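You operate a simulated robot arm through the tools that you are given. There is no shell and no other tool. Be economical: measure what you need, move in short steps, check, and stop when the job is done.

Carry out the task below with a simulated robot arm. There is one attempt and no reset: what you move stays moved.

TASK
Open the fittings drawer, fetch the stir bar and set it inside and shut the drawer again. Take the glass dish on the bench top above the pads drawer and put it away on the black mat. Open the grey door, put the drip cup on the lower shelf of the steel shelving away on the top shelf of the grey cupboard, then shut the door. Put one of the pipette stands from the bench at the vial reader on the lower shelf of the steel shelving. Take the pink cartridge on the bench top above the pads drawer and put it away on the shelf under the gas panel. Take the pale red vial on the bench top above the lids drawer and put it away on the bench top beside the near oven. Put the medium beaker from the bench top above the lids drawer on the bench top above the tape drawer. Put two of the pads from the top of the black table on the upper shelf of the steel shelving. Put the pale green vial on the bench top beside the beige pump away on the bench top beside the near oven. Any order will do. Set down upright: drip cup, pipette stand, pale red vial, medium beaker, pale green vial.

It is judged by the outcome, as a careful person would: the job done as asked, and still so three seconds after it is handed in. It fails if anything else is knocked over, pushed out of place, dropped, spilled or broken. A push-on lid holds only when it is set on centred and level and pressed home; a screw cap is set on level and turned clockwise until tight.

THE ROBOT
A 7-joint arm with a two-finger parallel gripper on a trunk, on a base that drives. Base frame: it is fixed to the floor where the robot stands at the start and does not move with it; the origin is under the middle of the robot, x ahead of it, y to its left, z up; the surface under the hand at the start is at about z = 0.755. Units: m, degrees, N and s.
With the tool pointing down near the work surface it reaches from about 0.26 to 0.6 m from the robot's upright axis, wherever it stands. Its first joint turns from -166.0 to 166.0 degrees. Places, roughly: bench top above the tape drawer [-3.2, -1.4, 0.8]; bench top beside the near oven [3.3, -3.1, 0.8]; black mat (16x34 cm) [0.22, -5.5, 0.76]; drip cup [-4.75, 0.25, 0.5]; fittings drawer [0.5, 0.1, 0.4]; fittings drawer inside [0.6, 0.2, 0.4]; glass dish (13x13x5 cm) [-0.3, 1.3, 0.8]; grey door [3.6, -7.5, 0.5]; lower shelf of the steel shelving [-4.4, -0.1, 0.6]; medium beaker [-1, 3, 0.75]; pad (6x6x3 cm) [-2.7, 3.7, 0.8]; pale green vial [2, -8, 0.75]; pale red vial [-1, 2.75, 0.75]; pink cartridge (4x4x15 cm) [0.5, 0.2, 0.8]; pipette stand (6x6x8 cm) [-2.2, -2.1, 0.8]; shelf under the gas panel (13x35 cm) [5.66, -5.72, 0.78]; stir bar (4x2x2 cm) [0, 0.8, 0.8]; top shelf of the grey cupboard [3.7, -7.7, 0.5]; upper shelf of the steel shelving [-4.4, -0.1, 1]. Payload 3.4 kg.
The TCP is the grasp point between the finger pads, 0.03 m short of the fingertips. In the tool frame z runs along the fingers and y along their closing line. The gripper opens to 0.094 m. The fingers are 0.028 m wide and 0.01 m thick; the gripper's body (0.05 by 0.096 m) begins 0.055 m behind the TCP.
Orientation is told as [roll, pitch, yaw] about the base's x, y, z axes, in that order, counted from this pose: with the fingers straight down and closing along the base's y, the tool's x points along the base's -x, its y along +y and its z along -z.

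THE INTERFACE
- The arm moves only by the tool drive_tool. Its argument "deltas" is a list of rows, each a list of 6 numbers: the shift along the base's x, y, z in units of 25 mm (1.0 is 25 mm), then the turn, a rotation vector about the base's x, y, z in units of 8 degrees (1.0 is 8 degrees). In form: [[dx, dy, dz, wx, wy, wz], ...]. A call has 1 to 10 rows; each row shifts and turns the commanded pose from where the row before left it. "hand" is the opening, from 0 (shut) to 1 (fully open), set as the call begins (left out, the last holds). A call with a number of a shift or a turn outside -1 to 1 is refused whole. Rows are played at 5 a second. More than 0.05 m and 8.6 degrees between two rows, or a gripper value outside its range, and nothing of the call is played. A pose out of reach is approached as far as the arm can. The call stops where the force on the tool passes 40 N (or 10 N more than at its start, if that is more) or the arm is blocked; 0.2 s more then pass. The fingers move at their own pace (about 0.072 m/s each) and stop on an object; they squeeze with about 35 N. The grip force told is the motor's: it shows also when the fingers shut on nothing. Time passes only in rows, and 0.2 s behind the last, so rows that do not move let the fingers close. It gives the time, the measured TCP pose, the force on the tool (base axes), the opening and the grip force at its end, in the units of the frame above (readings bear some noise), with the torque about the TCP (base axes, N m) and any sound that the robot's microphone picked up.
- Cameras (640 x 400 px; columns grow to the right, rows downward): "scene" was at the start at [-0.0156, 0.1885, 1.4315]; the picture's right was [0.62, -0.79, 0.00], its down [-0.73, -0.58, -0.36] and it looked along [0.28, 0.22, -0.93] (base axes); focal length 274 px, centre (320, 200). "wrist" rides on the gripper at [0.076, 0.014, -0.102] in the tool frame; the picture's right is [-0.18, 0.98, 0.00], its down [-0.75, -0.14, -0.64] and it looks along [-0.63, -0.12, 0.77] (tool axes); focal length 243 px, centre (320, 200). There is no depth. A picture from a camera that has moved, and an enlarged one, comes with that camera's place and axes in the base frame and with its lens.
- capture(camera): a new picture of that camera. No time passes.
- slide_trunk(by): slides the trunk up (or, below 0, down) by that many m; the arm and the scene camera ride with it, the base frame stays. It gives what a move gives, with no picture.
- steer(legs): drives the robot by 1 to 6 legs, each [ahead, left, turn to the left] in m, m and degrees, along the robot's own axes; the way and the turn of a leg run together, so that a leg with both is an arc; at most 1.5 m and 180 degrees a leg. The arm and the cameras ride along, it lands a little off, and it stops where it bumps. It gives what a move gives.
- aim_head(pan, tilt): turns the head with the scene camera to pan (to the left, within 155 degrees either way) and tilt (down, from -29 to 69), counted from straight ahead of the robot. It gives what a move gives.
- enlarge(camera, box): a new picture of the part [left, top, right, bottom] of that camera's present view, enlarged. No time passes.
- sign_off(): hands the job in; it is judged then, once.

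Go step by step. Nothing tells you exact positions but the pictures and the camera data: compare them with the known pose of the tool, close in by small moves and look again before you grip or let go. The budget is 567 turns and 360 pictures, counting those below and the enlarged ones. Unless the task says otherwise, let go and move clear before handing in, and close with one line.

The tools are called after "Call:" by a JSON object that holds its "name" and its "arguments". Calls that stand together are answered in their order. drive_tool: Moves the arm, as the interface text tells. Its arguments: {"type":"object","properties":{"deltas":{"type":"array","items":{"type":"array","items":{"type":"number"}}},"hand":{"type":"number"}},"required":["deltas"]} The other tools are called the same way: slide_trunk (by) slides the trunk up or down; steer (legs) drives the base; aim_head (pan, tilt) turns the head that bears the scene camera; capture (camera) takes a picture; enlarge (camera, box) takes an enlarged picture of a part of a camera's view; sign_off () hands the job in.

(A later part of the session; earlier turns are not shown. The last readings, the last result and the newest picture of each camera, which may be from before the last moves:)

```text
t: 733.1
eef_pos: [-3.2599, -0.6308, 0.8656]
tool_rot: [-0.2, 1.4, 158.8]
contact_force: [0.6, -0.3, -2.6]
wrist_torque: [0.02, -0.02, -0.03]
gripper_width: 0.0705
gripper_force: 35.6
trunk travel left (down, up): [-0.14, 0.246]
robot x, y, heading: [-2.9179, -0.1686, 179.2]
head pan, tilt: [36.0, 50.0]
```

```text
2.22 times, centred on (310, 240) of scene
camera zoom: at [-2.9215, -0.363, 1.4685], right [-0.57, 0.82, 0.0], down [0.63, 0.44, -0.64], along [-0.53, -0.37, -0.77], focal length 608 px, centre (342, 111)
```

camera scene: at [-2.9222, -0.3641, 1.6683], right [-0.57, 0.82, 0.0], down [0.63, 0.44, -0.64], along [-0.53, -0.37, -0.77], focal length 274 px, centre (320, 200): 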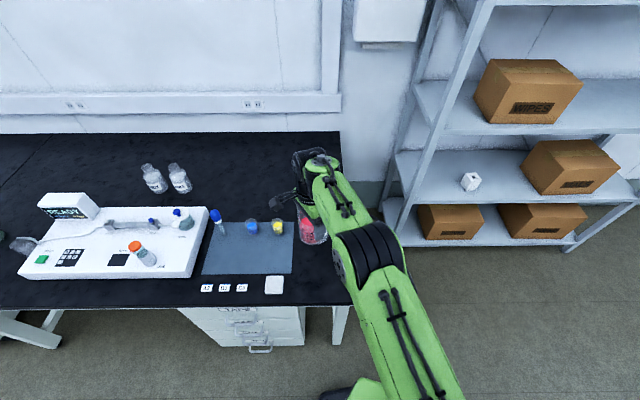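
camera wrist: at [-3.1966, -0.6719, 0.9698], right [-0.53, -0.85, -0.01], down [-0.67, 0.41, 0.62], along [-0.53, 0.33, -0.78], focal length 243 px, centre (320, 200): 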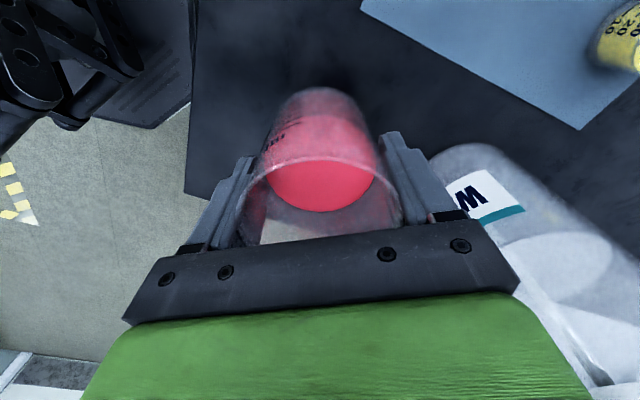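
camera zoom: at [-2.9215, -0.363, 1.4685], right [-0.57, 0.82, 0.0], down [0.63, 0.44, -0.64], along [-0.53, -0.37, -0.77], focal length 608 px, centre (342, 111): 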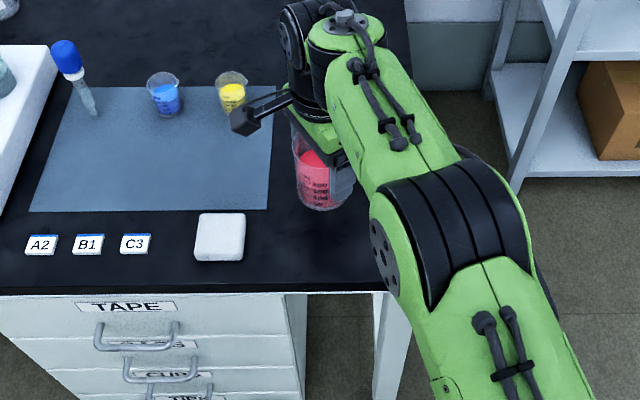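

Call:
{"name": "drive_tool", "arguments": {"deltas": [[0, 0, -0.8, 0, 0, 0], [0, 0, -0.5, 0, 0, 0], [0, 0, -0.2, 0, 0, 0], [0, 0, -0.12, 0, 0, 0]]}}

Call:
{"name": "drive_tool", "arguments": {"deltas": [[0, 0, -0.1, 0, 0, 0], [0, 0, -0.1, 0, 0, 0]]}}

```text
t: 734.1
eef_pos: [-3.2594, -0.6301, 0.8259]
tool_rot: [-0.3, 1.3, 158.9]
contact_force: [0.1, 1.7, -3.1]
wrist_torque: [0.01, 0.0, -0.01]
gripper_width: 0.0703
gripper_force: 35.0
trunk travel left (down, up): [-0.14, 0.246]
robot x, y, heading: [-2.9119, -0.1685, 179.2]
head pan, tilt: [36.0, 50.0]
```

```text
t: 734.8
eef_pos: [-3.2592, -0.6309, 0.8196]
tool_rot: [-0.2, 1.4, 158.9]
contact_force: [1.0, -0.1, -2.0]
wrist_torque: [0.01, 0.0, 0.0]
gripper_width: 0.0706
gripper_force: 35.2
trunk travel left (down, up): [-0.14, 0.246]
robot x, y, heading: [-2.9125, -0.1683, 178.7]
head pan, tilt: [36.0, 50.0]
```

Call:
{"name": "drive_tool", "arguments": {"deltas": [[0, 0, -0.08, 0, 0, 0], [0, 0, 0, 0, 0, 0]]}}

```text
t: 735.4
eef_pos: [-3.2594, -0.6292, 0.8202]
tool_rot: [-0.1, 1.5, 158.8]
contact_force: [1.1, 1.5, 8.7]
wrist_torque: [0.17, 0.37, 0.01]
gripper_width: 0.0708
gripper_force: 34.7
trunk travel left (down, up): [-0.14, 0.246]
robot x, y, heading: [-2.9131, -0.1655, 179.1]
head pan, tilt: [36.0, 50.0]
```

Contact. I'll release and rise straight up.

Call:
{"name": "drive_tool", "arguments": {"deltas": [[0, 0, 0, 0, 0, 0], [0, 0, 0, 0, 0, 0], [0, 0, 0, 0, 0, 0], [0, 0, 0.5, 0, 0, 0], [0, 0, 1, 0, 0, 0], [0, 0, 1, 0, 0, 0], [0, 0, 1, 0, 0, 0]], "hand": 1}}

Call:
{"name": "slide_trunk", "arguments": {"by": 0.2}}

Call:
{"name": "capture", "arguments": {"camera": "wrist"}}

```text
t: 737.0
eef_pos: [-3.259, -0.6303, 0.9075]
tool_rot: [-0.4, 1.5, 158.9]
contact_force: [-0.3, 0.3, -0.2]
wrist_torque: [-0.02, 0.02, 0.03]
gripper_width: 0.094
gripper_force: 0.1
trunk travel left (down, up): [-0.14, 0.246]
robot x, y, heading: [-2.9149, -0.1663, 178.7]
head pan, tilt: [36.0, 50.0]
```

```text
t: 739.1
eef_pos: [-3.2606, -0.6298, 1.1065]
tool_rot: [-0.1, 1.4, 158.8]
contact_force: [0.3, 0.7, 0.2]
wrist_torque: [0.0, 0.0, 0.0]
gripper_width: 0.094
gripper_force: 0.1
trunk travel left (down, up): [-0.34, 0.046]
robot x, y, heading: [-2.9146, -0.1679, 179.0]
head pan, tilt: [36.0, 50.0]
```

```text
174 pictures are left
camera wrist: at [-3.1968, -0.6718, 1.211], right [-0.53, -0.85, -0.01], down [-0.67, 0.41, 0.62], along [-0.53, 0.33, -0.78], focal length 243 px, centre (320, 200)
```

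wrist: 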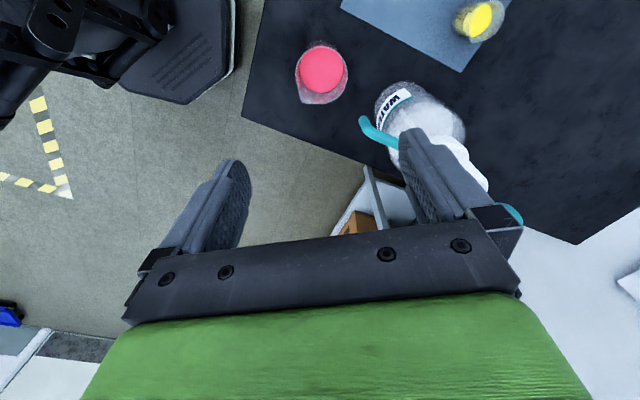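

The beaker stands on the bench above the tape drawer. Now for the pads on the black table at u ≈ -4.6, v ≈ 0.

Call:
{"name": "steer", "arguments": {"legs": [[-1.13, -0.82, 0], [0, 0, -89], [0.806, 0.592, 0], [0.766, 0.562, 0], [0.6, -0.82, 0]]}}

Call:
{"name": "aim_head", "arguments": {"pan": 36, "tilt": 40}}

Call:
{"name": "capture", "arguments": {"camera": "scene"}}

```text
t: 764.0
eef_pos: [-2.5322, 3.1436, 1.1051]
tool_rot: [-0.1, 1.4, 68.6]
contact_force: [0.2, -0.2, -0.4]
wrist_torque: [-0.02, 0.01, 0.0]
gripper_width: 0.094
gripper_force: 0.0
trunk travel left (down, up): [-0.34, 0.046]
robot x, y, heading: [-2.0711, 2.7993, 88.8]
head pan, tilt: [36.0, 50.0]
```

```text
t: 764.8
eef_pos: [-2.5336, 3.1431, 1.1065]
tool_rot: [-0.2, 1.4, 68.5]
contact_force: [0.2, 0.5, 0.4]
wrist_torque: [0.02, 0.04, 0.02]
gripper_width: 0.0938
gripper_force: 0.1
trunk travel left (down, up): [-0.34, 0.046]
robot x, y, heading: [-2.0721, 2.7991, 88.8]
head pan, tilt: [36.0, 40.0]
```

```text
173 pictures are left
camera scene: at [-2.2723, 2.8123, 1.6825], right [0.82, 0.57, 0.0], down [0.37, -0.53, -0.77], along [-0.44, 0.63, -0.64], focal length 274 px, centre (320, 200)
```

scene: 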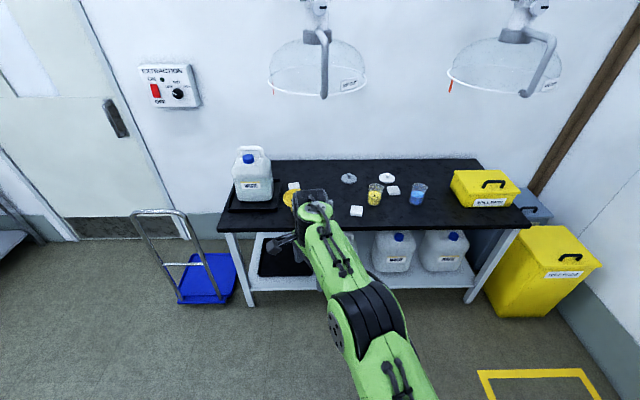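

Call:
{"name": "enlarge", "arguments": {"camera": "scene", "box": [220, 150, 540, 250]}}

```text
2.00 times, centred on (380, 200) of scene
camera zoom: at [-2.2723, 2.8123, 1.6825], right [0.82, 0.57, 0.0], down [0.37, -0.53, -0.77], along [-0.44, 0.63, -0.64], focal length 548 px, centre (200, 200)
```

zoom: 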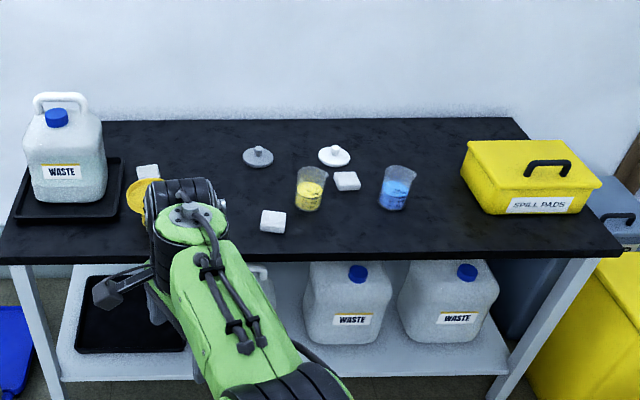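

Three white pads are visible, at about u -4.62 v 0.04, u -4.77 v 0.26 and u -4.82 v -0.28. I'll set the tool to the 45° tilt and take the front one.

Call:
{"name": "drive_tool", "arguments": {"deltas": [[0, 0, 0, 0, 0, 1], [0, 0, 0, 0, 0, 1], [0, 0, 0, 0, 0, 1], [0, 0, 0, 0, 0, 1], [0, 0, 0, 0, 0, 1], [0, 0, 0, 0, 0, 1], [0, 0, 0, 0, 0, 1], [0, 0, 0, 0, 0, 0.2]]}}

Call:
{"name": "drive_tool", "arguments": {"deltas": [[0, 0, -0.5, 0.756, 0.555, 0], [0, 0, -0.5, 0.756, 0.555, 0], [0, 0, -0.5, 0.756, 0.555, 0], [0, 0, -0.5, 0.756, 0.555, 0], [0, 0, -0.5, 0.756, 0.555, 0], [0, 0, -0.5, 0.756, 0.555, 0]]}}

Call:
{"name": "slide_trunk", "arguments": {"by": -0.1}}

```text
t: 766.5
eef_pos: [-2.5327, 3.1433, 1.1066]
tool_rot: [-0.2, 1.5, 126.2]
contact_force: [-0.7, -0.3, -0.1]
wrist_torque: [0.02, 0.03, 0.01]
gripper_width: 0.094
gripper_force: 0.0
trunk travel left (down, up): [-0.34, 0.046]
robot x, y, heading: [-2.068, 2.7952, 88.9]
head pan, tilt: [36.0, 40.0]
```

```text
t: 768.0
eef_pos: [-2.5324, 3.1441, 1.0323]
tool_rot: [-0.2, -43.7, 126.2]
contact_force: [0.0, -0.4, 0.2]
wrist_torque: [-0.01, -0.01, 0.0]
gripper_width: 0.094
gripper_force: 0.0
trunk travel left (down, up): [-0.34, 0.046]
robot x, y, heading: [-2.0701, 2.7993, 88.5]
head pan, tilt: [36.0, 40.0]
```

```text
t: 769.3
eef_pos: [-2.5321, 3.1441, 0.9307]
tool_rot: [-0.1, -43.7, 126.1]
contact_force: [0.2, -0.5, 0.7]
wrist_torque: [-0.01, 0.01, 0.01]
gripper_width: 0.0941
gripper_force: 0.0
trunk travel left (down, up): [-0.24, 0.146]
robot x, y, heading: [-2.0703, 2.794, 88.8]
head pan, tilt: [36.0, 40.0]
```

Call:
{"name": "steer", "arguments": {"legs": [[0.5, 0.128, 0]]}}

Call:
{"name": "capture", "arguments": {"camera": "wrist"}}

Call:
{"name": "aim_head", "arguments": {"pan": 36, "tilt": 55}}

Call:
{"name": "capture", "arguments": {"camera": "scene"}}

```text
t: 772.3
eef_pos: [-2.6515, 3.6444, 0.9325]
tool_rot: [-0.1, -43.6, 126.7]
contact_force: [0.0, -0.2, 0.0]
wrist_torque: [-0.03, 0.0, 0.03]
gripper_width: 0.0942
gripper_force: 0.0
trunk travel left (down, up): [-0.24, 0.146]
robot x, y, heading: [-2.1846, 3.3018, 89.2]
head pan, tilt: [36.0, 40.0]
```

```text
171 pictures are left
camera wrist: at [-2.587, 3.5328, 0.9527], right [-0.87, -0.48, 0.13], down [0.05, 0.17, 0.98], along [-0.49, 0.86, -0.12], focal length 243 px, centre (320, 200)
```

wrist: 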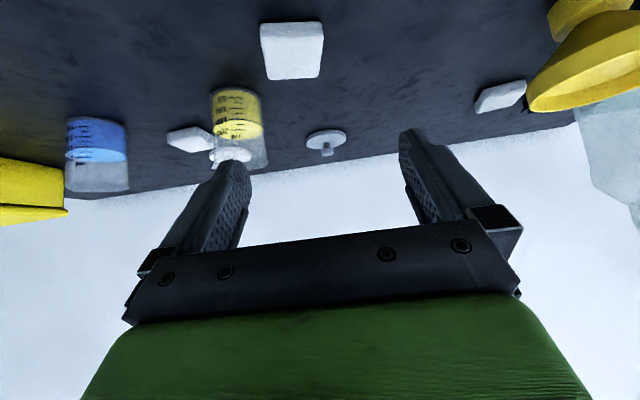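

```text
t: 773.1
eef_pos: [-2.6519, 3.6427, 0.9305]
tool_rot: [-0.2, -43.6, 126.7]
contact_force: [0.0, 0.1, 0.2]
wrist_torque: [-0.02, 0.02, -0.02]
gripper_width: 0.094
gripper_force: 0.1
trunk travel left (down, up): [-0.24, 0.146]
robot x, y, heading: [-2.185, 3.2985, 89.6]
head pan, tilt: [36.0, 55.0]
```

```text
170 pictures are left
camera scene: at [-2.3795, 3.3035, 1.5613], right [0.82, 0.58, 0.0], down [0.47, -0.67, -0.57], along [-0.33, 0.47, -0.82], focal length 274 px, centre (320, 200)
```

scene: 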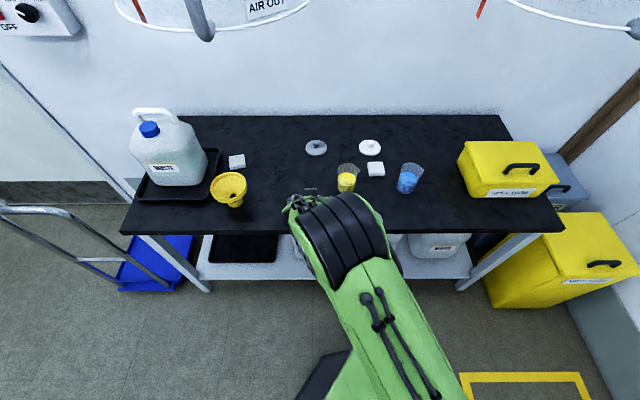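

Call:
{"name": "drive_tool", "arguments": {"deltas": [[-0.19, 0.36, -0.9, 0, 0, -0.8], [-0.19, 0.36, -0.9, 0, 0, -0.8], [-0.19, 0.36, -0.9, 0, 0, 0]]}}

Call:
{"name": "capture", "arguments": {"camera": "wrist"}}

```text
t: 773.9
eef_pos: [-2.6636, 3.6714, 0.864]
tool_rot: [-0.1, -43.7, 113.9]
contact_force: [0.3, -0.2, -0.2]
wrist_torque: [-0.05, 0.02, 0.02]
gripper_width: 0.0937
gripper_force: 0.1
trunk travel left (down, up): [-0.24, 0.146]
robot x, y, heading: [-2.1844, 3.3029, 89.5]
head pan, tilt: [36.0, 55.0]
```

```text
169 pictures are left
camera wrist: at [-2.6261, 3.549, 0.8861], right [-0.95, -0.27, 0.13], down [0.09, 0.15, 0.98], along [-0.29, 0.95, -0.12], focal length 243 px, centre (320, 200)
```

wrist: 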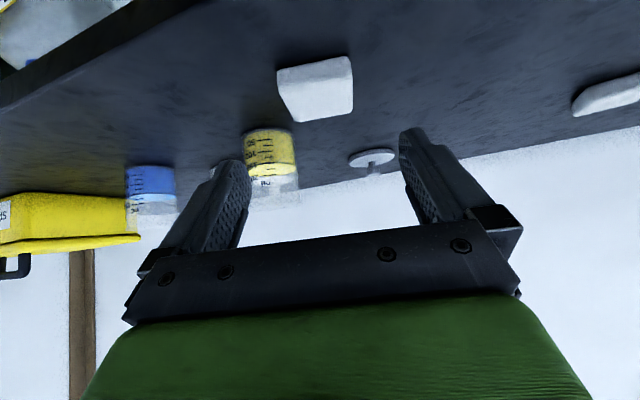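

Call:
{"name": "drive_tool", "arguments": {"deltas": [[-0.29, 0.64, -0.74, 0, 0, 0], [-0.29, 0.64, -0.74, 0, 0, 0], [-0.29, 0.64, -0.74, 0, 0, 0]]}}

Call:
{"name": "capture", "arguments": {"camera": "wrist"}}

```text
t: 774.7
eef_pos: [-2.6849, 3.7201, 0.8096]
tool_rot: [-0.1, -43.6, 114.0]
contact_force: [0.0, 0.3, 0.3]
wrist_torque: [-0.04, -0.01, -0.03]
gripper_width: 0.0939
gripper_force: 0.0
trunk travel left (down, up): [-0.24, 0.146]
robot x, y, heading: [-2.1869, 3.2975, 89.1]
head pan, tilt: [36.0, 55.0]
```

```text
168 pictures are left
camera wrist: at [-2.6474, 3.5975, 0.8308], right [-0.95, -0.28, 0.13], down [0.09, 0.15, 0.98], along [-0.29, 0.95, -0.12], focal length 243 px, centre (320, 200)
```

wrist: 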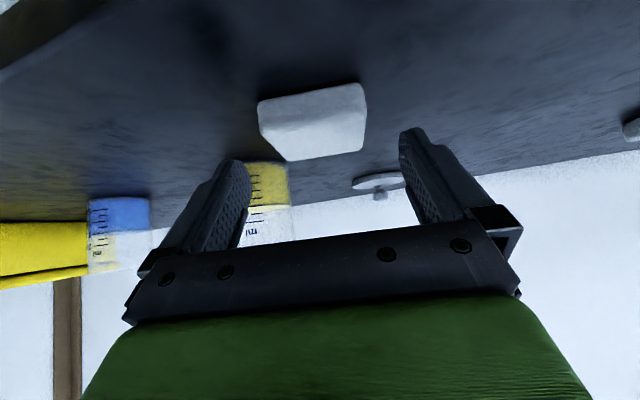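

Call:
{"name": "drive_tool", "arguments": {"deltas": [[-0.2, 0.6, -0.6, 0, 0, 0], [0, 0.05, -0.2, 0, 0, 0], [0, 0, 0, 0, 0, 0]]}}

Call:
{"name": "capture", "arguments": {"camera": "wrist"}}

```text
t: 775.5
eef_pos: [-2.691, 3.7345, 0.7879]
tool_rot: [-0.2, -43.6, 113.9]
contact_force: [0.4, -1.0, -0.3]
wrist_torque: [0.0, 0.0, 0.02]
gripper_width: 0.0942
gripper_force: 0.1
trunk travel left (down, up): [-0.24, 0.146]
robot x, y, heading: [-2.1828, 3.2985, 89.3]
head pan, tilt: [36.0, 55.0]
```

```text
167 pictures are left
camera wrist: at [-2.6533, 3.6125, 0.8101], right [-0.95, -0.28, 0.13], down [0.09, 0.15, 0.98], along [-0.29, 0.95, -0.12], focal length 243 px, centre (320, 200)
```

wrist: 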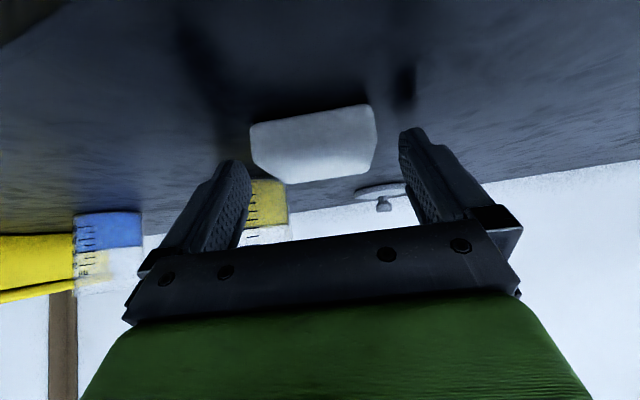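

Call:
{"name": "drive_tool", "arguments": {"deltas": [[0, 0, 0, 0, 0, 0], [0, 0, 0, 0, 0, 0], [0, 0, 0, 0, 0, 0], [0, 0, 0, 0, 0, 0]], "hand": 0}}

Call:
{"name": "drive_tool", "arguments": {"deltas": [[0, 0, 0.5, 0, 0, 0], [0, 0, 0.8, 0, 0, 0], [0, 0, 1, 0, 0, 0], [0, 0, 1, 0, 0, 0], [0, 0, 1, 0, 0, 0]]}}

Call:
{"name": "capture", "arguments": {"camera": "wrist"}}

```text
t: 776.5
eef_pos: [-2.6919, 3.7351, 0.7888]
tool_rot: [-0.1, -43.6, 114.0]
contact_force: [-0.9, -0.6, 1.0]
wrist_torque: [-0.06, 0.06, 0.0]
gripper_width: 0.059
gripper_force: 35.1
trunk travel left (down, up): [-0.24, 0.146]
robot x, y, heading: [-2.1848, 3.3016, 89.2]
head pan, tilt: [36.0, 55.0]
```

```text
t: 777.7
eef_pos: [-2.689, 3.7329, 0.8945]
tool_rot: [-0.1, -43.5, 114.0]
contact_force: [0.0, 0.2, -0.5]
wrist_torque: [-0.03, 0.0, 0.03]
gripper_width: 0.0588
gripper_force: 35.4
trunk travel left (down, up): [-0.24, 0.146]
robot x, y, heading: [-2.1884, 3.2978, 89.3]
head pan, tilt: [36.0, 55.0]
```

```text
166 pictures are left
camera wrist: at [-2.651, 3.6113, 0.9175], right [-0.95, -0.28, 0.13], down [0.09, 0.15, 0.98], along [-0.29, 0.95, -0.12], focal length 243 px, centre (320, 200)
```

wrist: 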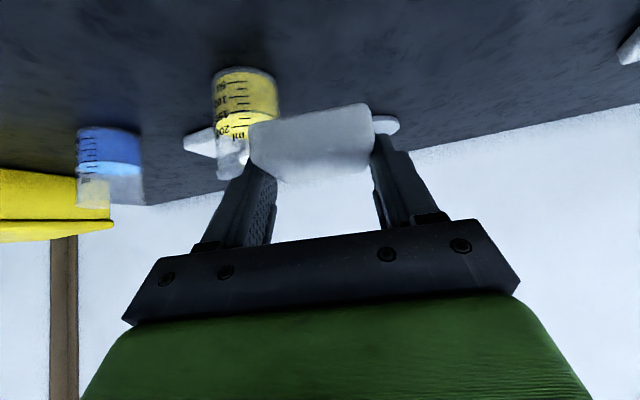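

The pad is held. I'll carry it to the upper shelf of the steel shelving.

Call:
{"name": "slide_trunk", "arguments": {"by": 0.14}}

Call:
{"name": "steer", "arguments": {"legs": [[-0.359, -0.271, 0], [0, 0, 90.7], [0.823, 1.194, 0], [0.823, 1.194, 0]]}}

Call:
{"name": "aim_head", "arguments": {"pan": 36, "tilt": 25}}

Call:
{"name": "capture", "arguments": {"camera": "scene"}}

```text
t: 779.3
eef_pos: [-2.6895, 3.7327, 1.0364]
tool_rot: [-0.1, -43.7, 113.9]
contact_force: [-0.1, -0.8, -0.1]
wrist_torque: [-0.01, -0.02, 0.03]
gripper_width: 0.0584
gripper_force: 34.7
trunk travel left (down, up): [-0.38, 0.006]
robot x, y, heading: [-2.1865, 3.3027, 89.3]
head pan, tilt: [36.0, 55.0]
```

```text
t: 799.7
eef_pos: [-3.9137, -0.0326, 1.0343]
tool_rot: [-0.1, -43.5, -154.3]
contact_force: [0.5, 0.1, -0.4]
wrist_torque: [0.0, -0.01, 0.02]
gripper_width: 0.0587
gripper_force: 34.8
trunk travel left (down, up): [-0.38, 0.006]
robot x, y, heading: [-3.496, 0.4823, -179.0]
head pan, tilt: [36.0, 55.0]
```

```text
t: 800.6
eef_pos: [-3.9141, -0.032, 1.0361]
tool_rot: [-0.1, -43.6, -154.3]
contact_force: [-0.3, -0.2, -0.1]
wrist_torque: [-0.01, -0.01, 0.0]
gripper_width: 0.0588
gripper_force: 34.6
trunk travel left (down, up): [-0.38, 0.006]
robot x, y, heading: [-3.4971, 0.4856, -178.5]
head pan, tilt: [36.0, 25.0]
```

```text
165 pictures are left
camera scene: at [-3.5082, 0.2802, 1.7454], right [-0.6, 0.8, 0.0], down [0.34, 0.26, -0.91], along [-0.72, -0.55, -0.42], focal length 274 px, centre (320, 200)
```

scene: 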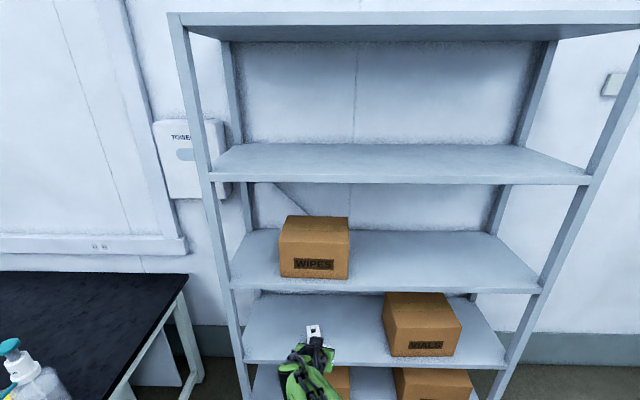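

Call:
{"name": "drive_tool", "arguments": {"deltas": [[-0.31, 0.914, 0.35, 0, 0, 0.13], [-0.31, 0.914, 0.35, 0, 0, 0.13], [-0.31, 0.914, 0.35, 0, 0, 0.13], [-0.31, 0.914, 0.35, 0, 0, 0.13], [-0.31, 0.914, 0.35, 0, 0, 0.13], [-0.31, 0.914, 0.35, 0, 0, 0.13], [-0.31, 0.914, 0.35, 0, 0, 0.13], [-0.31, 0.914, 0.35, 0, 0, 0.13], [-0.31, 0.914, 0.35, 0, 0, 0.13], [-0.31, 0.914, 0.35, 0, 0, 0.13]]}}

Call:
{"name": "capture", "arguments": {"camera": "wrist"}}

Call:
{"name": "capture", "arguments": {"camera": "scene"}}

```text
t: 802.8
eef_pos: [-3.9911, 0.1971, 1.1239]
tool_rot: [-0.1, -43.6, -143.8]
contact_force: [1.2, 0.1, -0.4]
wrist_torque: [0.01, 0.0, 0.02]
gripper_width: 0.0587
gripper_force: 34.9
trunk travel left (down, up): [-0.38, 0.006]
robot x, y, heading: [-3.4924, 0.4835, -179.1]
head pan, tilt: [36.0, 25.0]
```

```text
164 pictures are left
camera wrist: at [-3.8802, 0.2594, 1.1459], right [0.47, -0.87, 0.13], down [-0.17, 0.05, 0.98], along [-0.87, -0.49, -0.12], focal length 243 px, centre (320, 200)
```

wrist: 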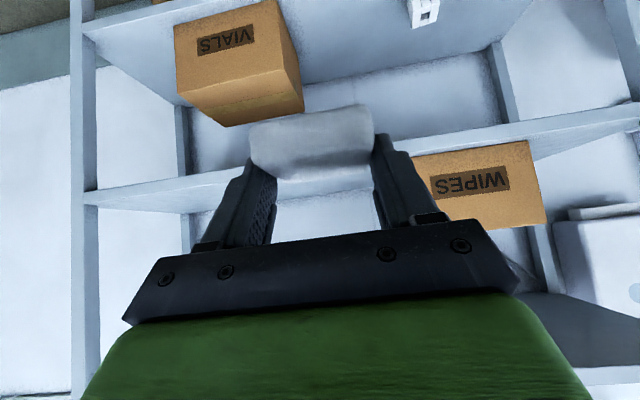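

```text
163 pictures are left
camera scene: at [-3.5082, 0.2818, 1.7457], right [-0.6, 0.8, 0.0], down [0.34, 0.25, -0.91], along [-0.72, -0.55, -0.42], focal length 274 px, centre (320, 200)
```

scene: 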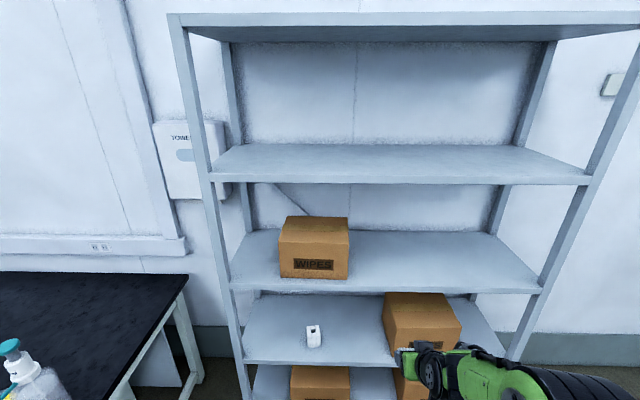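

Call:
{"name": "steer", "arguments": {"legs": [[0.397, 0.184, 0]]}}

Call:
{"name": "capture", "arguments": {"camera": "wrist"}}

Call:
{"name": "capture", "arguments": {"camera": "scene"}}

```text
t: 805.5
eef_pos: [-4.3884, 0.01, 1.1229]
tool_rot: [-0.1, -43.6, -144.1]
contact_force: [-0.8, -0.4, 0.1]
wrist_torque: [0.02, -0.01, -0.01]
gripper_width: 0.0588
gripper_force: 34.6
trunk travel left (down, up): [-0.38, 0.006]
robot x, y, heading: [-3.894, 0.2963, -179.2]
head pan, tilt: [36.0, 25.0]
```

```text
162 pictures are left
camera wrist: at [-4.2781, 0.0708, 1.1455], right [0.47, -0.87, 0.13], down [-0.17, 0.05, 0.98], along [-0.87, -0.48, -0.12], focal length 243 px, centre (320, 200)
```

wrist: 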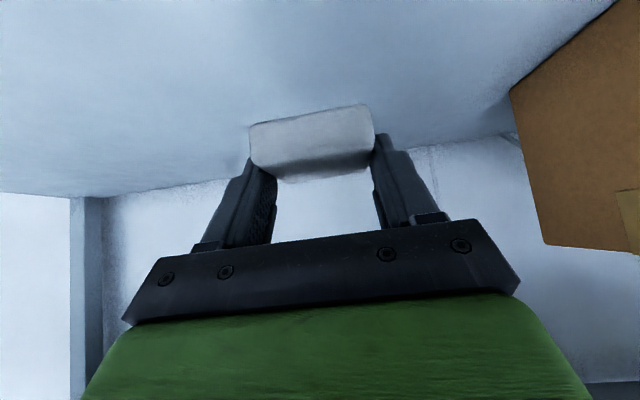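

```text
161 pictures are left
camera scene: at [-3.9062, 0.0916, 1.7455], right [-0.6, 0.8, 0.0], down [0.34, 0.25, -0.91], along [-0.72, -0.54, -0.42], focal length 274 px, centre (320, 200)
```

scene: 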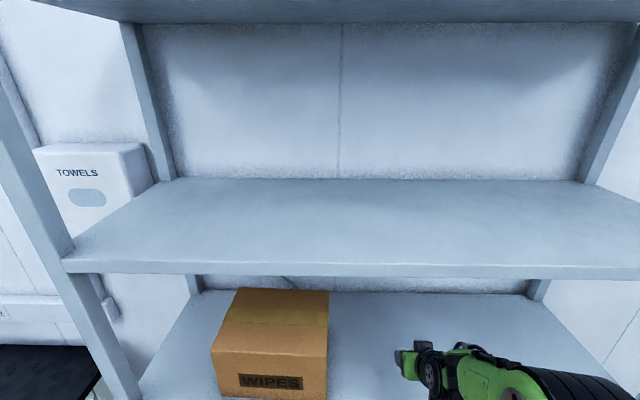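

Call:
{"name": "drive_tool", "arguments": {"deltas": [[0, 0, -1, 0, 0, 0], [0, 0, -1, 0, 0, 0], [0, 0, -0.6, 0, 0, 0], [0, 0, -0.3, 0, 0, 0], [0, 0, -0.2, 0, 0, 0]]}}

Call:
{"name": "drive_tool", "arguments": {"deltas": [[0, 0, -0.12, 0, 0, 0], [0, 0, -0.12, 0, 0, 0], [0, 0, -0.12, 0, 0, 0]]}}

Call:
{"name": "capture", "arguments": {"camera": "wrist"}}

```text
t: 806.7
eef_pos: [-4.389, 0.0099, 1.0531]
tool_rot: [0.0, -44.5, -144.0]
contact_force: [-0.7, 0.3, 37.9]
wrist_torque: [0.29, -0.69, 0.01]
gripper_width: 0.0586
gripper_force: 35.5
trunk travel left (down, up): [-0.38, 0.006]
robot x, y, heading: [-3.894, 0.2949, -179.3]
head pan, tilt: [36.0, 25.0]
```

```text
t: 807.1
eef_pos: [-4.3891, 0.0095, 1.0524]
tool_rot: [-0.2, -45.0, -144.1]
contact_force: [9.3, 6.2, 15.8]
wrist_torque: [0.36, -0.54, 0.01]
gripper_width: 0.0583
gripper_force: 35.1
trunk travel left (down, up): [-0.38, 0.006]
robot x, y, heading: [-3.8943, 0.2983, -179.1]
head pan, tilt: [36.0, 25.0]
stopped in row 2: the force on the tool passed its limit at 50 N (the readings are from after the stop); the commanded pose is now the measured one
```

```text
160 pictures are left
camera wrist: at [-4.2782, 0.0701, 1.0719], right [0.47, -0.87, 0.13], down [-0.15, 0.07, 0.99], along [-0.87, -0.48, -0.1], focal length 243 px, centre (320, 200)
```

wrist: 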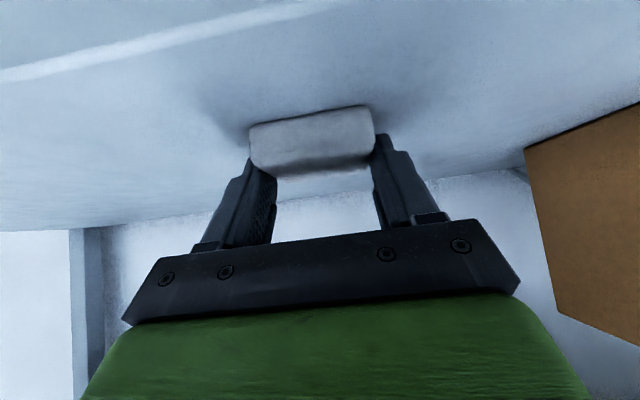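

Call:
{"name": "drive_tool", "arguments": {"deltas": [[0, 0, 0.1, 0, 0, 0], [0, 0, 0, 0, 0, 0]]}}

Call:
{"name": "drive_tool", "arguments": {"deltas": [[0, 0, 0, 0, 0, 0], [0, 0, 0, 0, 0, 0], [0, 0, 0, 0, 0, 0], [0.57, 0.415, 0.7, 0, 0, 0], [0.57, 0.415, 0.7, 0, 0, 0], [0.57, 0.415, 0.7, 0, 0, 0], [0.57, 0.415, 0.7, 0, 0, 0]], "hand": 1}}

Call:
{"name": "capture", "arguments": {"camera": "wrist"}}

```text
t: 807.7
eef_pos: [-4.3909, 0.0079, 1.0522]
tool_rot: [-0.1, -44.7, -144.1]
contact_force: [5.2, 2.9, 7.2]
wrist_torque: [0.11, -0.26, 0.0]
gripper_width: 0.0589
gripper_force: 34.7
trunk travel left (down, up): [-0.38, 0.006]
robot x, y, heading: [-3.8925, 0.2991, -179.3]
head pan, tilt: [36.0, 25.0]
```

```text
t: 809.3
eef_pos: [-4.3337, 0.0494, 1.1231]
tool_rot: [-0.2, -44.7, -144.1]
contact_force: [0.9, 1.0, 0.1]
wrist_torque: [0.01, 0.01, -0.01]
gripper_width: 0.0938
gripper_force: 0.0
trunk travel left (down, up): [-0.38, 0.006]
robot x, y, heading: [-3.893, 0.2977, -179.2]
head pan, tilt: [36.0, 25.0]
```

```text
159 pictures are left
camera wrist: at [-4.2224, 0.1113, 1.1422], right [0.47, -0.87, 0.13], down [-0.15, 0.06, 0.99], along [-0.87, -0.48, -0.1], focal length 243 px, centre (320, 200)
```

wrist: 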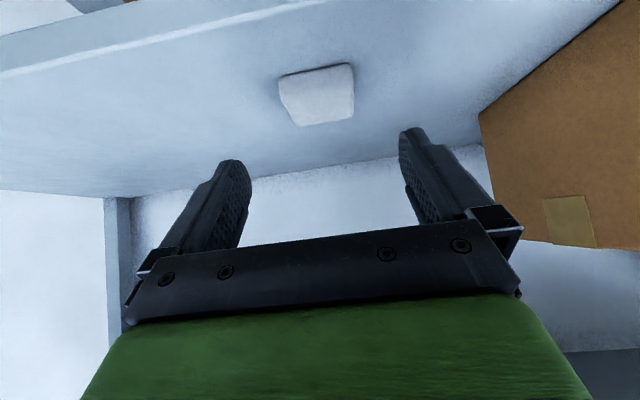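

The first pad is on the upper shelf. I'll go back for a second one, at about u -4.76, v 0.26 between two beakers, using a steeper tool.

Call:
{"name": "steer", "arguments": {"legs": [[-0.41, -0.29, 0], [-0.547, -0.886, 0], [-0.547, -0.886, 0], [-0.547, -0.886, 0], [0, 0, -91]]}}

Call:
{"name": "drive_tool", "arguments": {"deltas": [[0, 0, 0, -0.67, -0.49, 0], [0, 0, 0, -0.67, -0.49, 0], [0, 0, 0, -0.67, -0.49, 0]]}}

Call:
{"name": "aim_head", "arguments": {"pan": 36, "tilt": 45}}

Call:
{"name": "capture", "arguments": {"camera": "scene"}}

Call:
{"name": "capture", "arguments": {"camera": "wrist"}}

```text
t: 831.0
eef_pos: [-2.1552, 3.7107, 1.1224]
tool_rot: [-0.1, -44.7, 128.1]
contact_force: [0.3, 1.1, -0.1]
wrist_torque: [0.01, 0.0, -0.01]
gripper_width: 0.0939
gripper_force: 0.1
trunk travel left (down, up): [-0.38, 0.006]
robot x, y, heading: [-1.8913, 3.2811, 93.2]
head pan, tilt: [36.0, 25.0]
```

```text
t: 831.8
eef_pos: [-2.1558, 3.7121, 1.1211]
tool_rot: [0.5, -24.6, 127.7]
contact_force: [0.3, 0.2, 0.2]
wrist_torque: [0.0, 0.0, 0.0]
gripper_width: 0.094
gripper_force: 0.0
trunk travel left (down, up): [-0.38, 0.006]
robot x, y, heading: [-1.8924, 3.2825, 93.2]
head pan, tilt: [36.0, 25.0]
```

```text
t: 832.6
eef_pos: [-2.1558, 3.7105, 1.1213]
tool_rot: [0.5, -24.8, 127.8]
contact_force: [0.2, 0.0, -0.7]
wrist_torque: [0.02, 0.0, -0.01]
gripper_width: 0.0939
gripper_force: 0.0
trunk travel left (down, up): [-0.38, 0.006]
robot x, y, heading: [-1.8914, 3.2799, 92.9]
head pan, tilt: [36.0, 45.0]
```

```text
158 pictures are left
camera scene: at [-2.0913, 3.2782, 1.715], right [0.78, 0.63, 0.0], down [0.45, -0.55, -0.71], along [-0.45, 0.55, -0.71], focal length 274 px, centre (320, 200)
```

scene: 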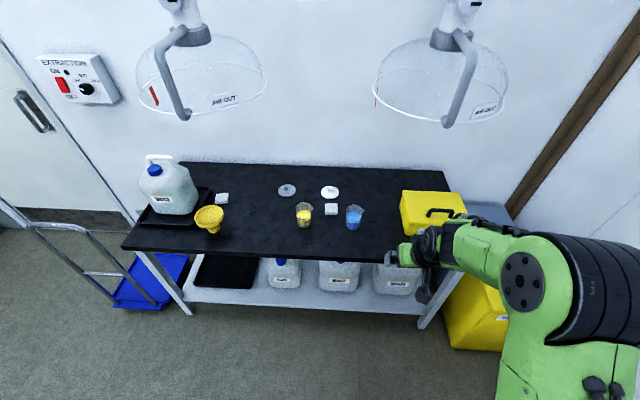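

```text
157 pictures are left
camera wrist: at [-2.0965, 3.6133, 1.1838], right [-0.88, -0.47, 0.09], down [-0.14, 0.42, 0.9], along [-0.46, 0.78, -0.43], focal length 243 px, centre (320, 200)
```

wrist: 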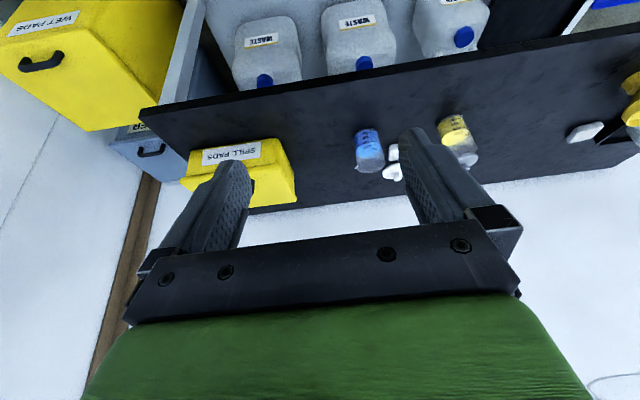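

Call:
{"name": "enlarge", "arguments": {"camera": "scene", "box": [260, 170, 400, 250]}}

```text
4.57 times, centred on (330, 210) of scene
camera zoom: at [-2.0913, 3.2782, 1.715], right [0.78, 0.63, 0.0], down [0.45, -0.55, -0.71], along [-0.45, 0.55, -0.71], focal length 1252 px, centre (274, 154)
```

zoom: 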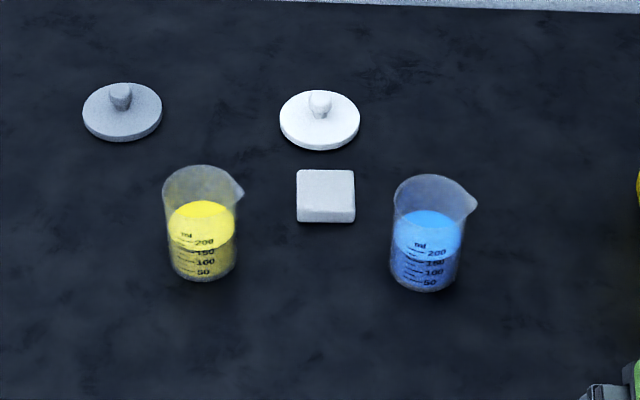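

Call:
{"name": "steer", "arguments": {"legs": [[0.226, 0.379, -2.5]]}}

Call:
{"name": "slide_trunk", "arguments": {"by": -0.18}}

Call:
{"name": "capture", "arguments": {"camera": "wrist"}}

Call:
{"name": "capture", "arguments": {"camera": "scene"}}

```text
t: 835.3
eef_pos: [-2.5223, 3.9365, 1.1221]
tool_rot: [0.5, -24.6, 125.0]
contact_force: [-1.5, 0.1, -0.3]
wrist_torque: [0.0, 0.02, 0.01]
gripper_width: 0.0942
gripper_force: 0.1
trunk travel left (down, up): [-0.38, 0.006]
robot x, y, heading: [-2.2764, 3.4942, 90.5]
head pan, tilt: [36.0, 45.0]
```

```text
t: 837.3
eef_pos: [-2.5212, 3.9378, 0.943]
tool_rot: [0.4, -24.8, 125.0]
contact_force: [-0.3, -0.8, 0.1]
wrist_torque: [-0.01, -0.04, -0.03]
gripper_width: 0.094
gripper_force: 0.1
trunk travel left (down, up): [-0.2, 0.186]
robot x, y, heading: [-2.2771, 3.4955, 90.4]
head pan, tilt: [36.0, 45.0]
```

```text
155 pictures are left
camera wrist: at [-2.4683, 3.8361, 1.0041], right [-0.9, -0.43, 0.09], down [-0.12, 0.43, 0.9], along [-0.42, 0.8, -0.43], focal length 243 px, centre (320, 200)
```

wrist: 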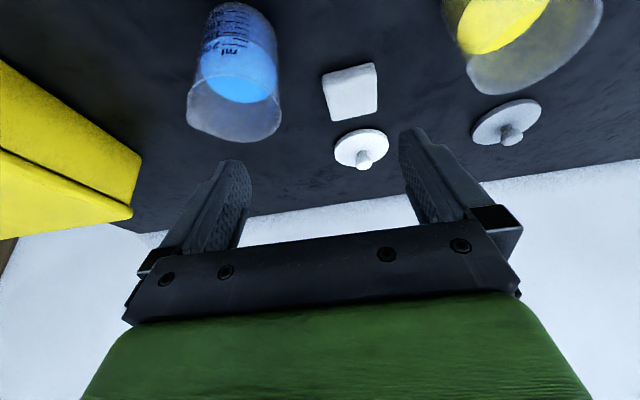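

```text
154 pictures are left
camera scene: at [-2.4793, 3.501, 1.5351], right [0.81, 0.59, 0.0], down [0.42, -0.57, -0.71], along [-0.42, 0.57, -0.71], focal length 274 px, centre (320, 200)
```

scene: 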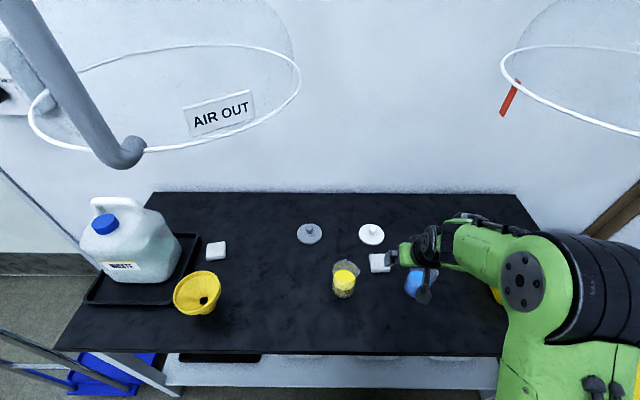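

Call:
{"name": "drive_tool", "arguments": {"deltas": [[-0.9, -0.2, 0, 0, 0, 0], [-0.9, 0.3, 0, 0, 0, 0], [-0.38, 0.75, -0.6, 0, 0, 0], [0, 0, -0.8, 0, 0, 0], [0, 0, -0.36, 0, 0, 0]]}}

Call:
{"name": "capture", "arguments": {"camera": "wrist"}}

```text
t: 838.5
eef_pos: [-2.5768, 3.9586, 0.8984]
tool_rot: [0.5, -24.6, 125.0]
contact_force: [-0.6, -0.1, -0.3]
wrist_torque: [0.0, 0.01, 0.0]
gripper_width: 0.094
gripper_force: 0.0
trunk travel left (down, up): [-0.2, 0.186]
robot x, y, heading: [-2.2793, 3.4909, 90.3]
head pan, tilt: [36.0, 45.0]
```

```text
153 pictures are left
camera wrist: at [-2.5235, 3.8578, 0.9607], right [-0.9, -0.43, 0.09], down [-0.12, 0.43, 0.9], along [-0.42, 0.8, -0.43], focal length 243 px, centre (320, 200)
```

wrist: 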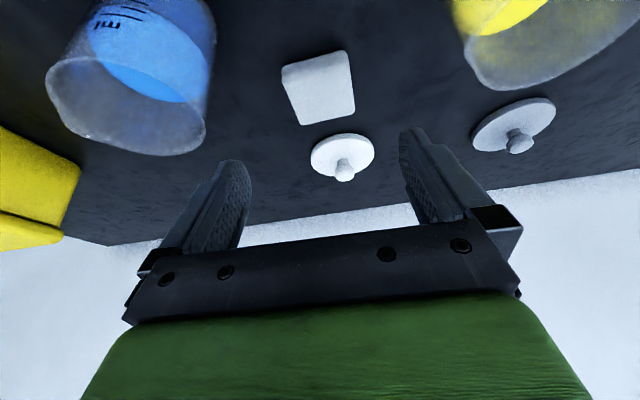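

Call:
{"name": "drive_tool", "arguments": {"deltas": [[-0.22, 0.33, -0.87, 0, 0, 0], [-0.22, 0.33, -0.87, 0, 0, 0], [-0.22, 0.33, -0.87, 0, 0, 0]]}}

Call:
{"name": "capture", "arguments": {"camera": "wrist"}}

```text
t: 839.3
eef_pos: [-2.593, 3.9826, 0.8318]
tool_rot: [0.6, -24.7, 125.0]
contact_force: [0.7, 0.2, -0.4]
wrist_torque: [0.01, -0.04, 0.02]
gripper_width: 0.0941
gripper_force: 0.1
trunk travel left (down, up): [-0.2, 0.186]
robot x, y, heading: [-2.2793, 3.4977, 90.3]
head pan, tilt: [36.0, 45.0]
```

```text
152 pictures are left
camera wrist: at [-2.5402, 3.8824, 0.8934], right [-0.9, -0.43, 0.08], down [-0.12, 0.43, 0.9], along [-0.42, 0.8, -0.43], focal length 243 px, centre (320, 200)
```

wrist: 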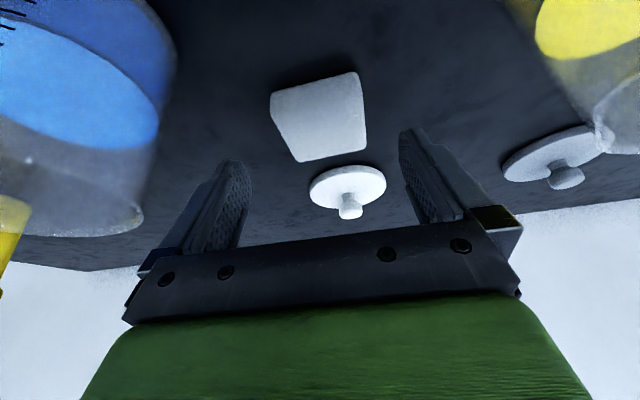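

Call:
{"name": "drive_tool", "arguments": {"deltas": [[-0.24, 0.35, -0.83, 0, 0, 0], [-0.22, 0.33, -0.8, 0, 0, 0], [0, 0, 0, 0, 0, 0]]}}

Call:
{"name": "capture", "arguments": {"camera": "wrist"}}

```text
t: 840.1
eef_pos: [-2.6054, 3.9999, 0.7917]
tool_rot: [0.5, -24.8, 125.0]
contact_force: [-0.5, 0.2, -0.3]
wrist_torque: [0.02, 0.02, -0.02]
gripper_width: 0.0941
gripper_force: 0.1
trunk travel left (down, up): [-0.2, 0.186]
robot x, y, heading: [-2.2797, 3.4944, 90.1]
head pan, tilt: [36.0, 45.0]
```

```text
151 pictures are left
camera wrist: at [-2.5511, 3.8988, 0.8536], right [-0.9, -0.43, 0.09], down [-0.12, 0.43, 0.9], along [-0.42, 0.8, -0.43], focal length 243 px, centre (320, 200)
```

wrist: 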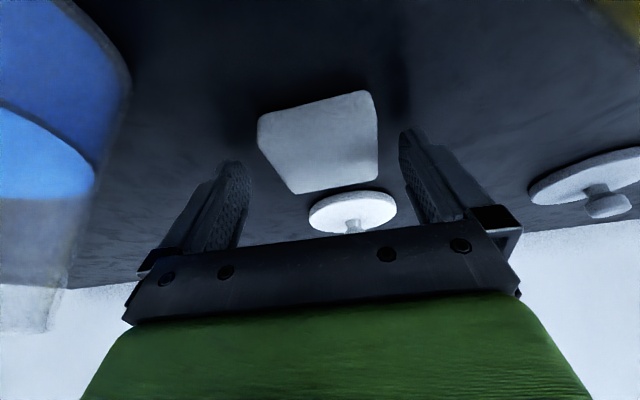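

Call:
{"name": "drive_tool", "arguments": {"deltas": [[0, 0, 0, 0, 0, 0], [0, 0, 0, 0, 0, 0], [0, 0, 0, 0, 0, 0], [0, 0, 0, 0, 0, 0]], "hand": 0}}

Call:
{"name": "drive_tool", "arguments": {"deltas": [[0.1, -0.15, 0.5, 0, 0, 0], [0.22, -0.33, 0.87, 0, 0, 0], [0.22, -0.33, 0.87, 0, 0, 0], [0.22, -0.33, 0.87, 0, 0, 0], [0.1, -0.15, 1, 0, 0, 0], [0, 0, 1, 0, 0, 0], [0, 0, 1, 0, 0, 0]]}}

Call:
{"name": "capture", "arguments": {"camera": "wrist"}}

```text
t: 841.1
eef_pos: [-2.6043, 3.9986, 0.7918]
tool_rot: [0.5, -24.7, 124.9]
contact_force: [-0.2, 0.8, 0.2]
wrist_torque: [0.03, -0.01, -0.01]
gripper_width: 0.0585
gripper_force: 35.1
trunk travel left (down, up): [-0.2, 0.186]
robot x, y, heading: [-2.2767, 3.4961, 90.2]
head pan, tilt: [36.0, 45.0]
```

```text
t: 842.7
eef_pos: [-2.5828, 3.9674, 0.9453]
tool_rot: [0.5, -24.7, 125.0]
contact_force: [0.9, -0.1, 0.3]
wrist_torque: [0.0, 0.0, 0.0]
gripper_width: 0.0585
gripper_force: 35.1
trunk travel left (down, up): [-0.2, 0.186]
robot x, y, heading: [-2.2816, 3.4948, 90.4]
head pan, tilt: [36.0, 45.0]
```

```text
150 pictures are left
camera wrist: at [-2.5292, 3.8661, 1.0064], right [-0.9, -0.43, 0.09], down [-0.12, 0.43, 0.9], along [-0.42, 0.8, -0.43], focal length 243 px, centre (320, 200)
```

wrist: 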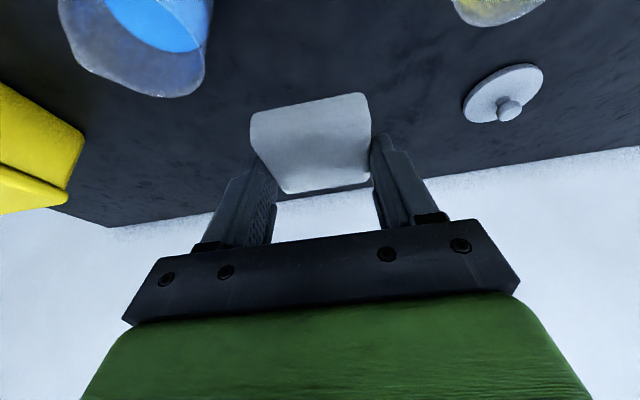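

Call:
{"name": "slide_trunk", "arguments": {"by": 0.15}}

Call:
{"name": "steer", "arguments": {"legs": [[-0.403, -0.296, 0], [0, 0, 89.6], [0.811, 1.159, 0], [0.811, 1.159, 0]]}}

Call:
{"name": "capture", "arguments": {"camera": "wrist"}}

Call:
{"name": "aim_head", "arguments": {"pan": 36, "tilt": 25}}

Call:
{"name": "capture", "arguments": {"camera": "scene"}}

```text
t: 844.5
eef_pos: [-2.5827, 3.9681, 1.0955]
tool_rot: [0.5, -24.7, 124.9]
contact_force: [-0.2, -0.1, -0.6]
wrist_torque: [0.01, 0.01, -0.02]
gripper_width: 0.0587
gripper_force: 34.9
trunk travel left (down, up): [-0.35, 0.036]
robot x, y, heading: [-2.2788, 3.4956, 90.4]
head pan, tilt: [36.0, 45.0]
```

```text
t: 864.6
eef_pos: [-4.0997, 0.4732, 1.0944]
tool_rot: [0.5, -24.8, -145.8]
contact_force: [-0.4, 0.2, 0.1]
wrist_torque: [0.0, -0.02, 0.04]
gripper_width: 0.0582
gripper_force: 34.9
trunk travel left (down, up): [-0.35, 0.036]
robot x, y, heading: [-3.6234, 0.7711, 179.5]
head pan, tilt: [36.0, 45.0]
```

```text
149 pictures are left
camera wrist: at [-4.0004, 0.5238, 1.1563], right [0.42, -0.91, 0.09], down [-0.43, -0.11, 0.9], along [-0.8, -0.41, -0.43], focal length 243 px, centre (320, 200)
```

wrist: 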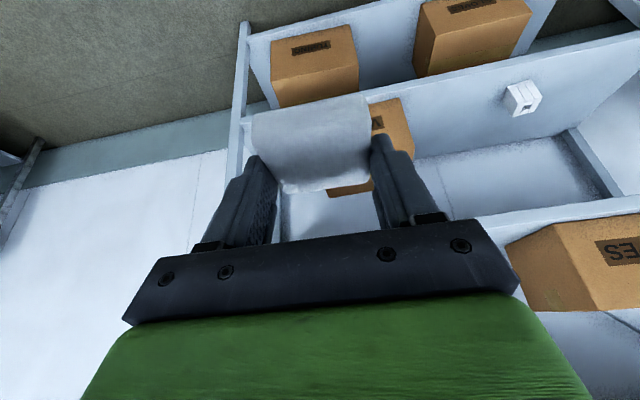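

```text
t: 865.4
eef_pos: [-4.1014, 0.4732, 1.0949]
tool_rot: [0.5, -24.7, -145.9]
contact_force: [-0.5, -1.4, -0.8]
wrist_torque: [0.02, 0.0, 0.02]
gripper_width: 0.0583
gripper_force: 35.4
trunk travel left (down, up): [-0.35, 0.036]
robot x, y, heading: [-3.6228, 0.7682, 179.3]
head pan, tilt: [36.0, 25.0]
```

```text
148 pictures are left
camera scene: at [-3.6396, 0.5651, 1.716], right [-0.58, 0.81, 0.0], down [0.35, 0.25, -0.91], along [-0.74, -0.53, -0.42], focal length 274 px, centre (320, 200)
```

scene: 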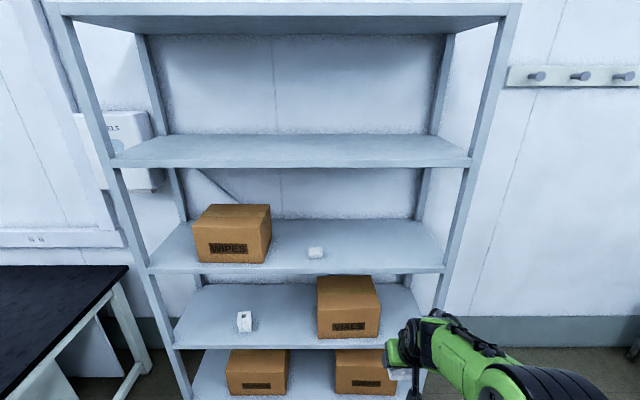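

Call:
{"name": "steer", "arguments": {"legs": [[0.28, 0.21, 0]]}}

Call:
{"name": "capture", "arguments": {"camera": "scene"}}

Call:
{"name": "capture", "arguments": {"camera": "wrist"}}

```text
t: 867.7
eef_pos: [-4.3797, 0.2684, 1.0951]
tool_rot: [0.5, -24.7, -145.8]
contact_force: [0.5, -0.7, 0.5]
wrist_torque: [0.0, -0.01, -0.03]
gripper_width: 0.0584
gripper_force: 34.7
trunk travel left (down, up): [-0.35, 0.036]
robot x, y, heading: [-3.9035, 0.5662, 179.6]
head pan, tilt: [36.0, 25.0]
```

```text
147 pictures are left
camera scene: at [-3.9196, 0.3607, 1.716], right [-0.58, 0.81, 0.0], down [0.34, 0.25, -0.91], along [-0.74, -0.53, -0.42], focal length 274 px, centre (320, 200)
```

scene: 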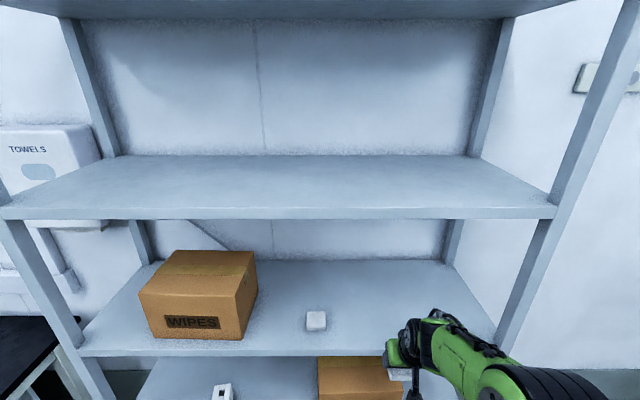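

```text
146 pictures are left
camera wrist: at [-4.2799, 0.3191, 1.1562], right [0.42, -0.9, 0.08], down [-0.43, -0.11, 0.9], along [-0.8, -0.41, -0.43], focal length 243 px, centre (320, 200)
```

wrist: 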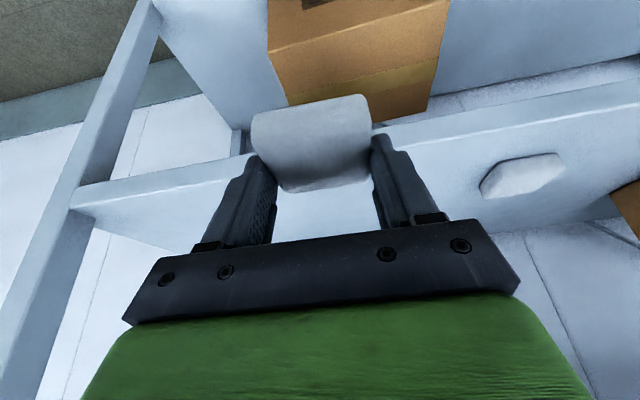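

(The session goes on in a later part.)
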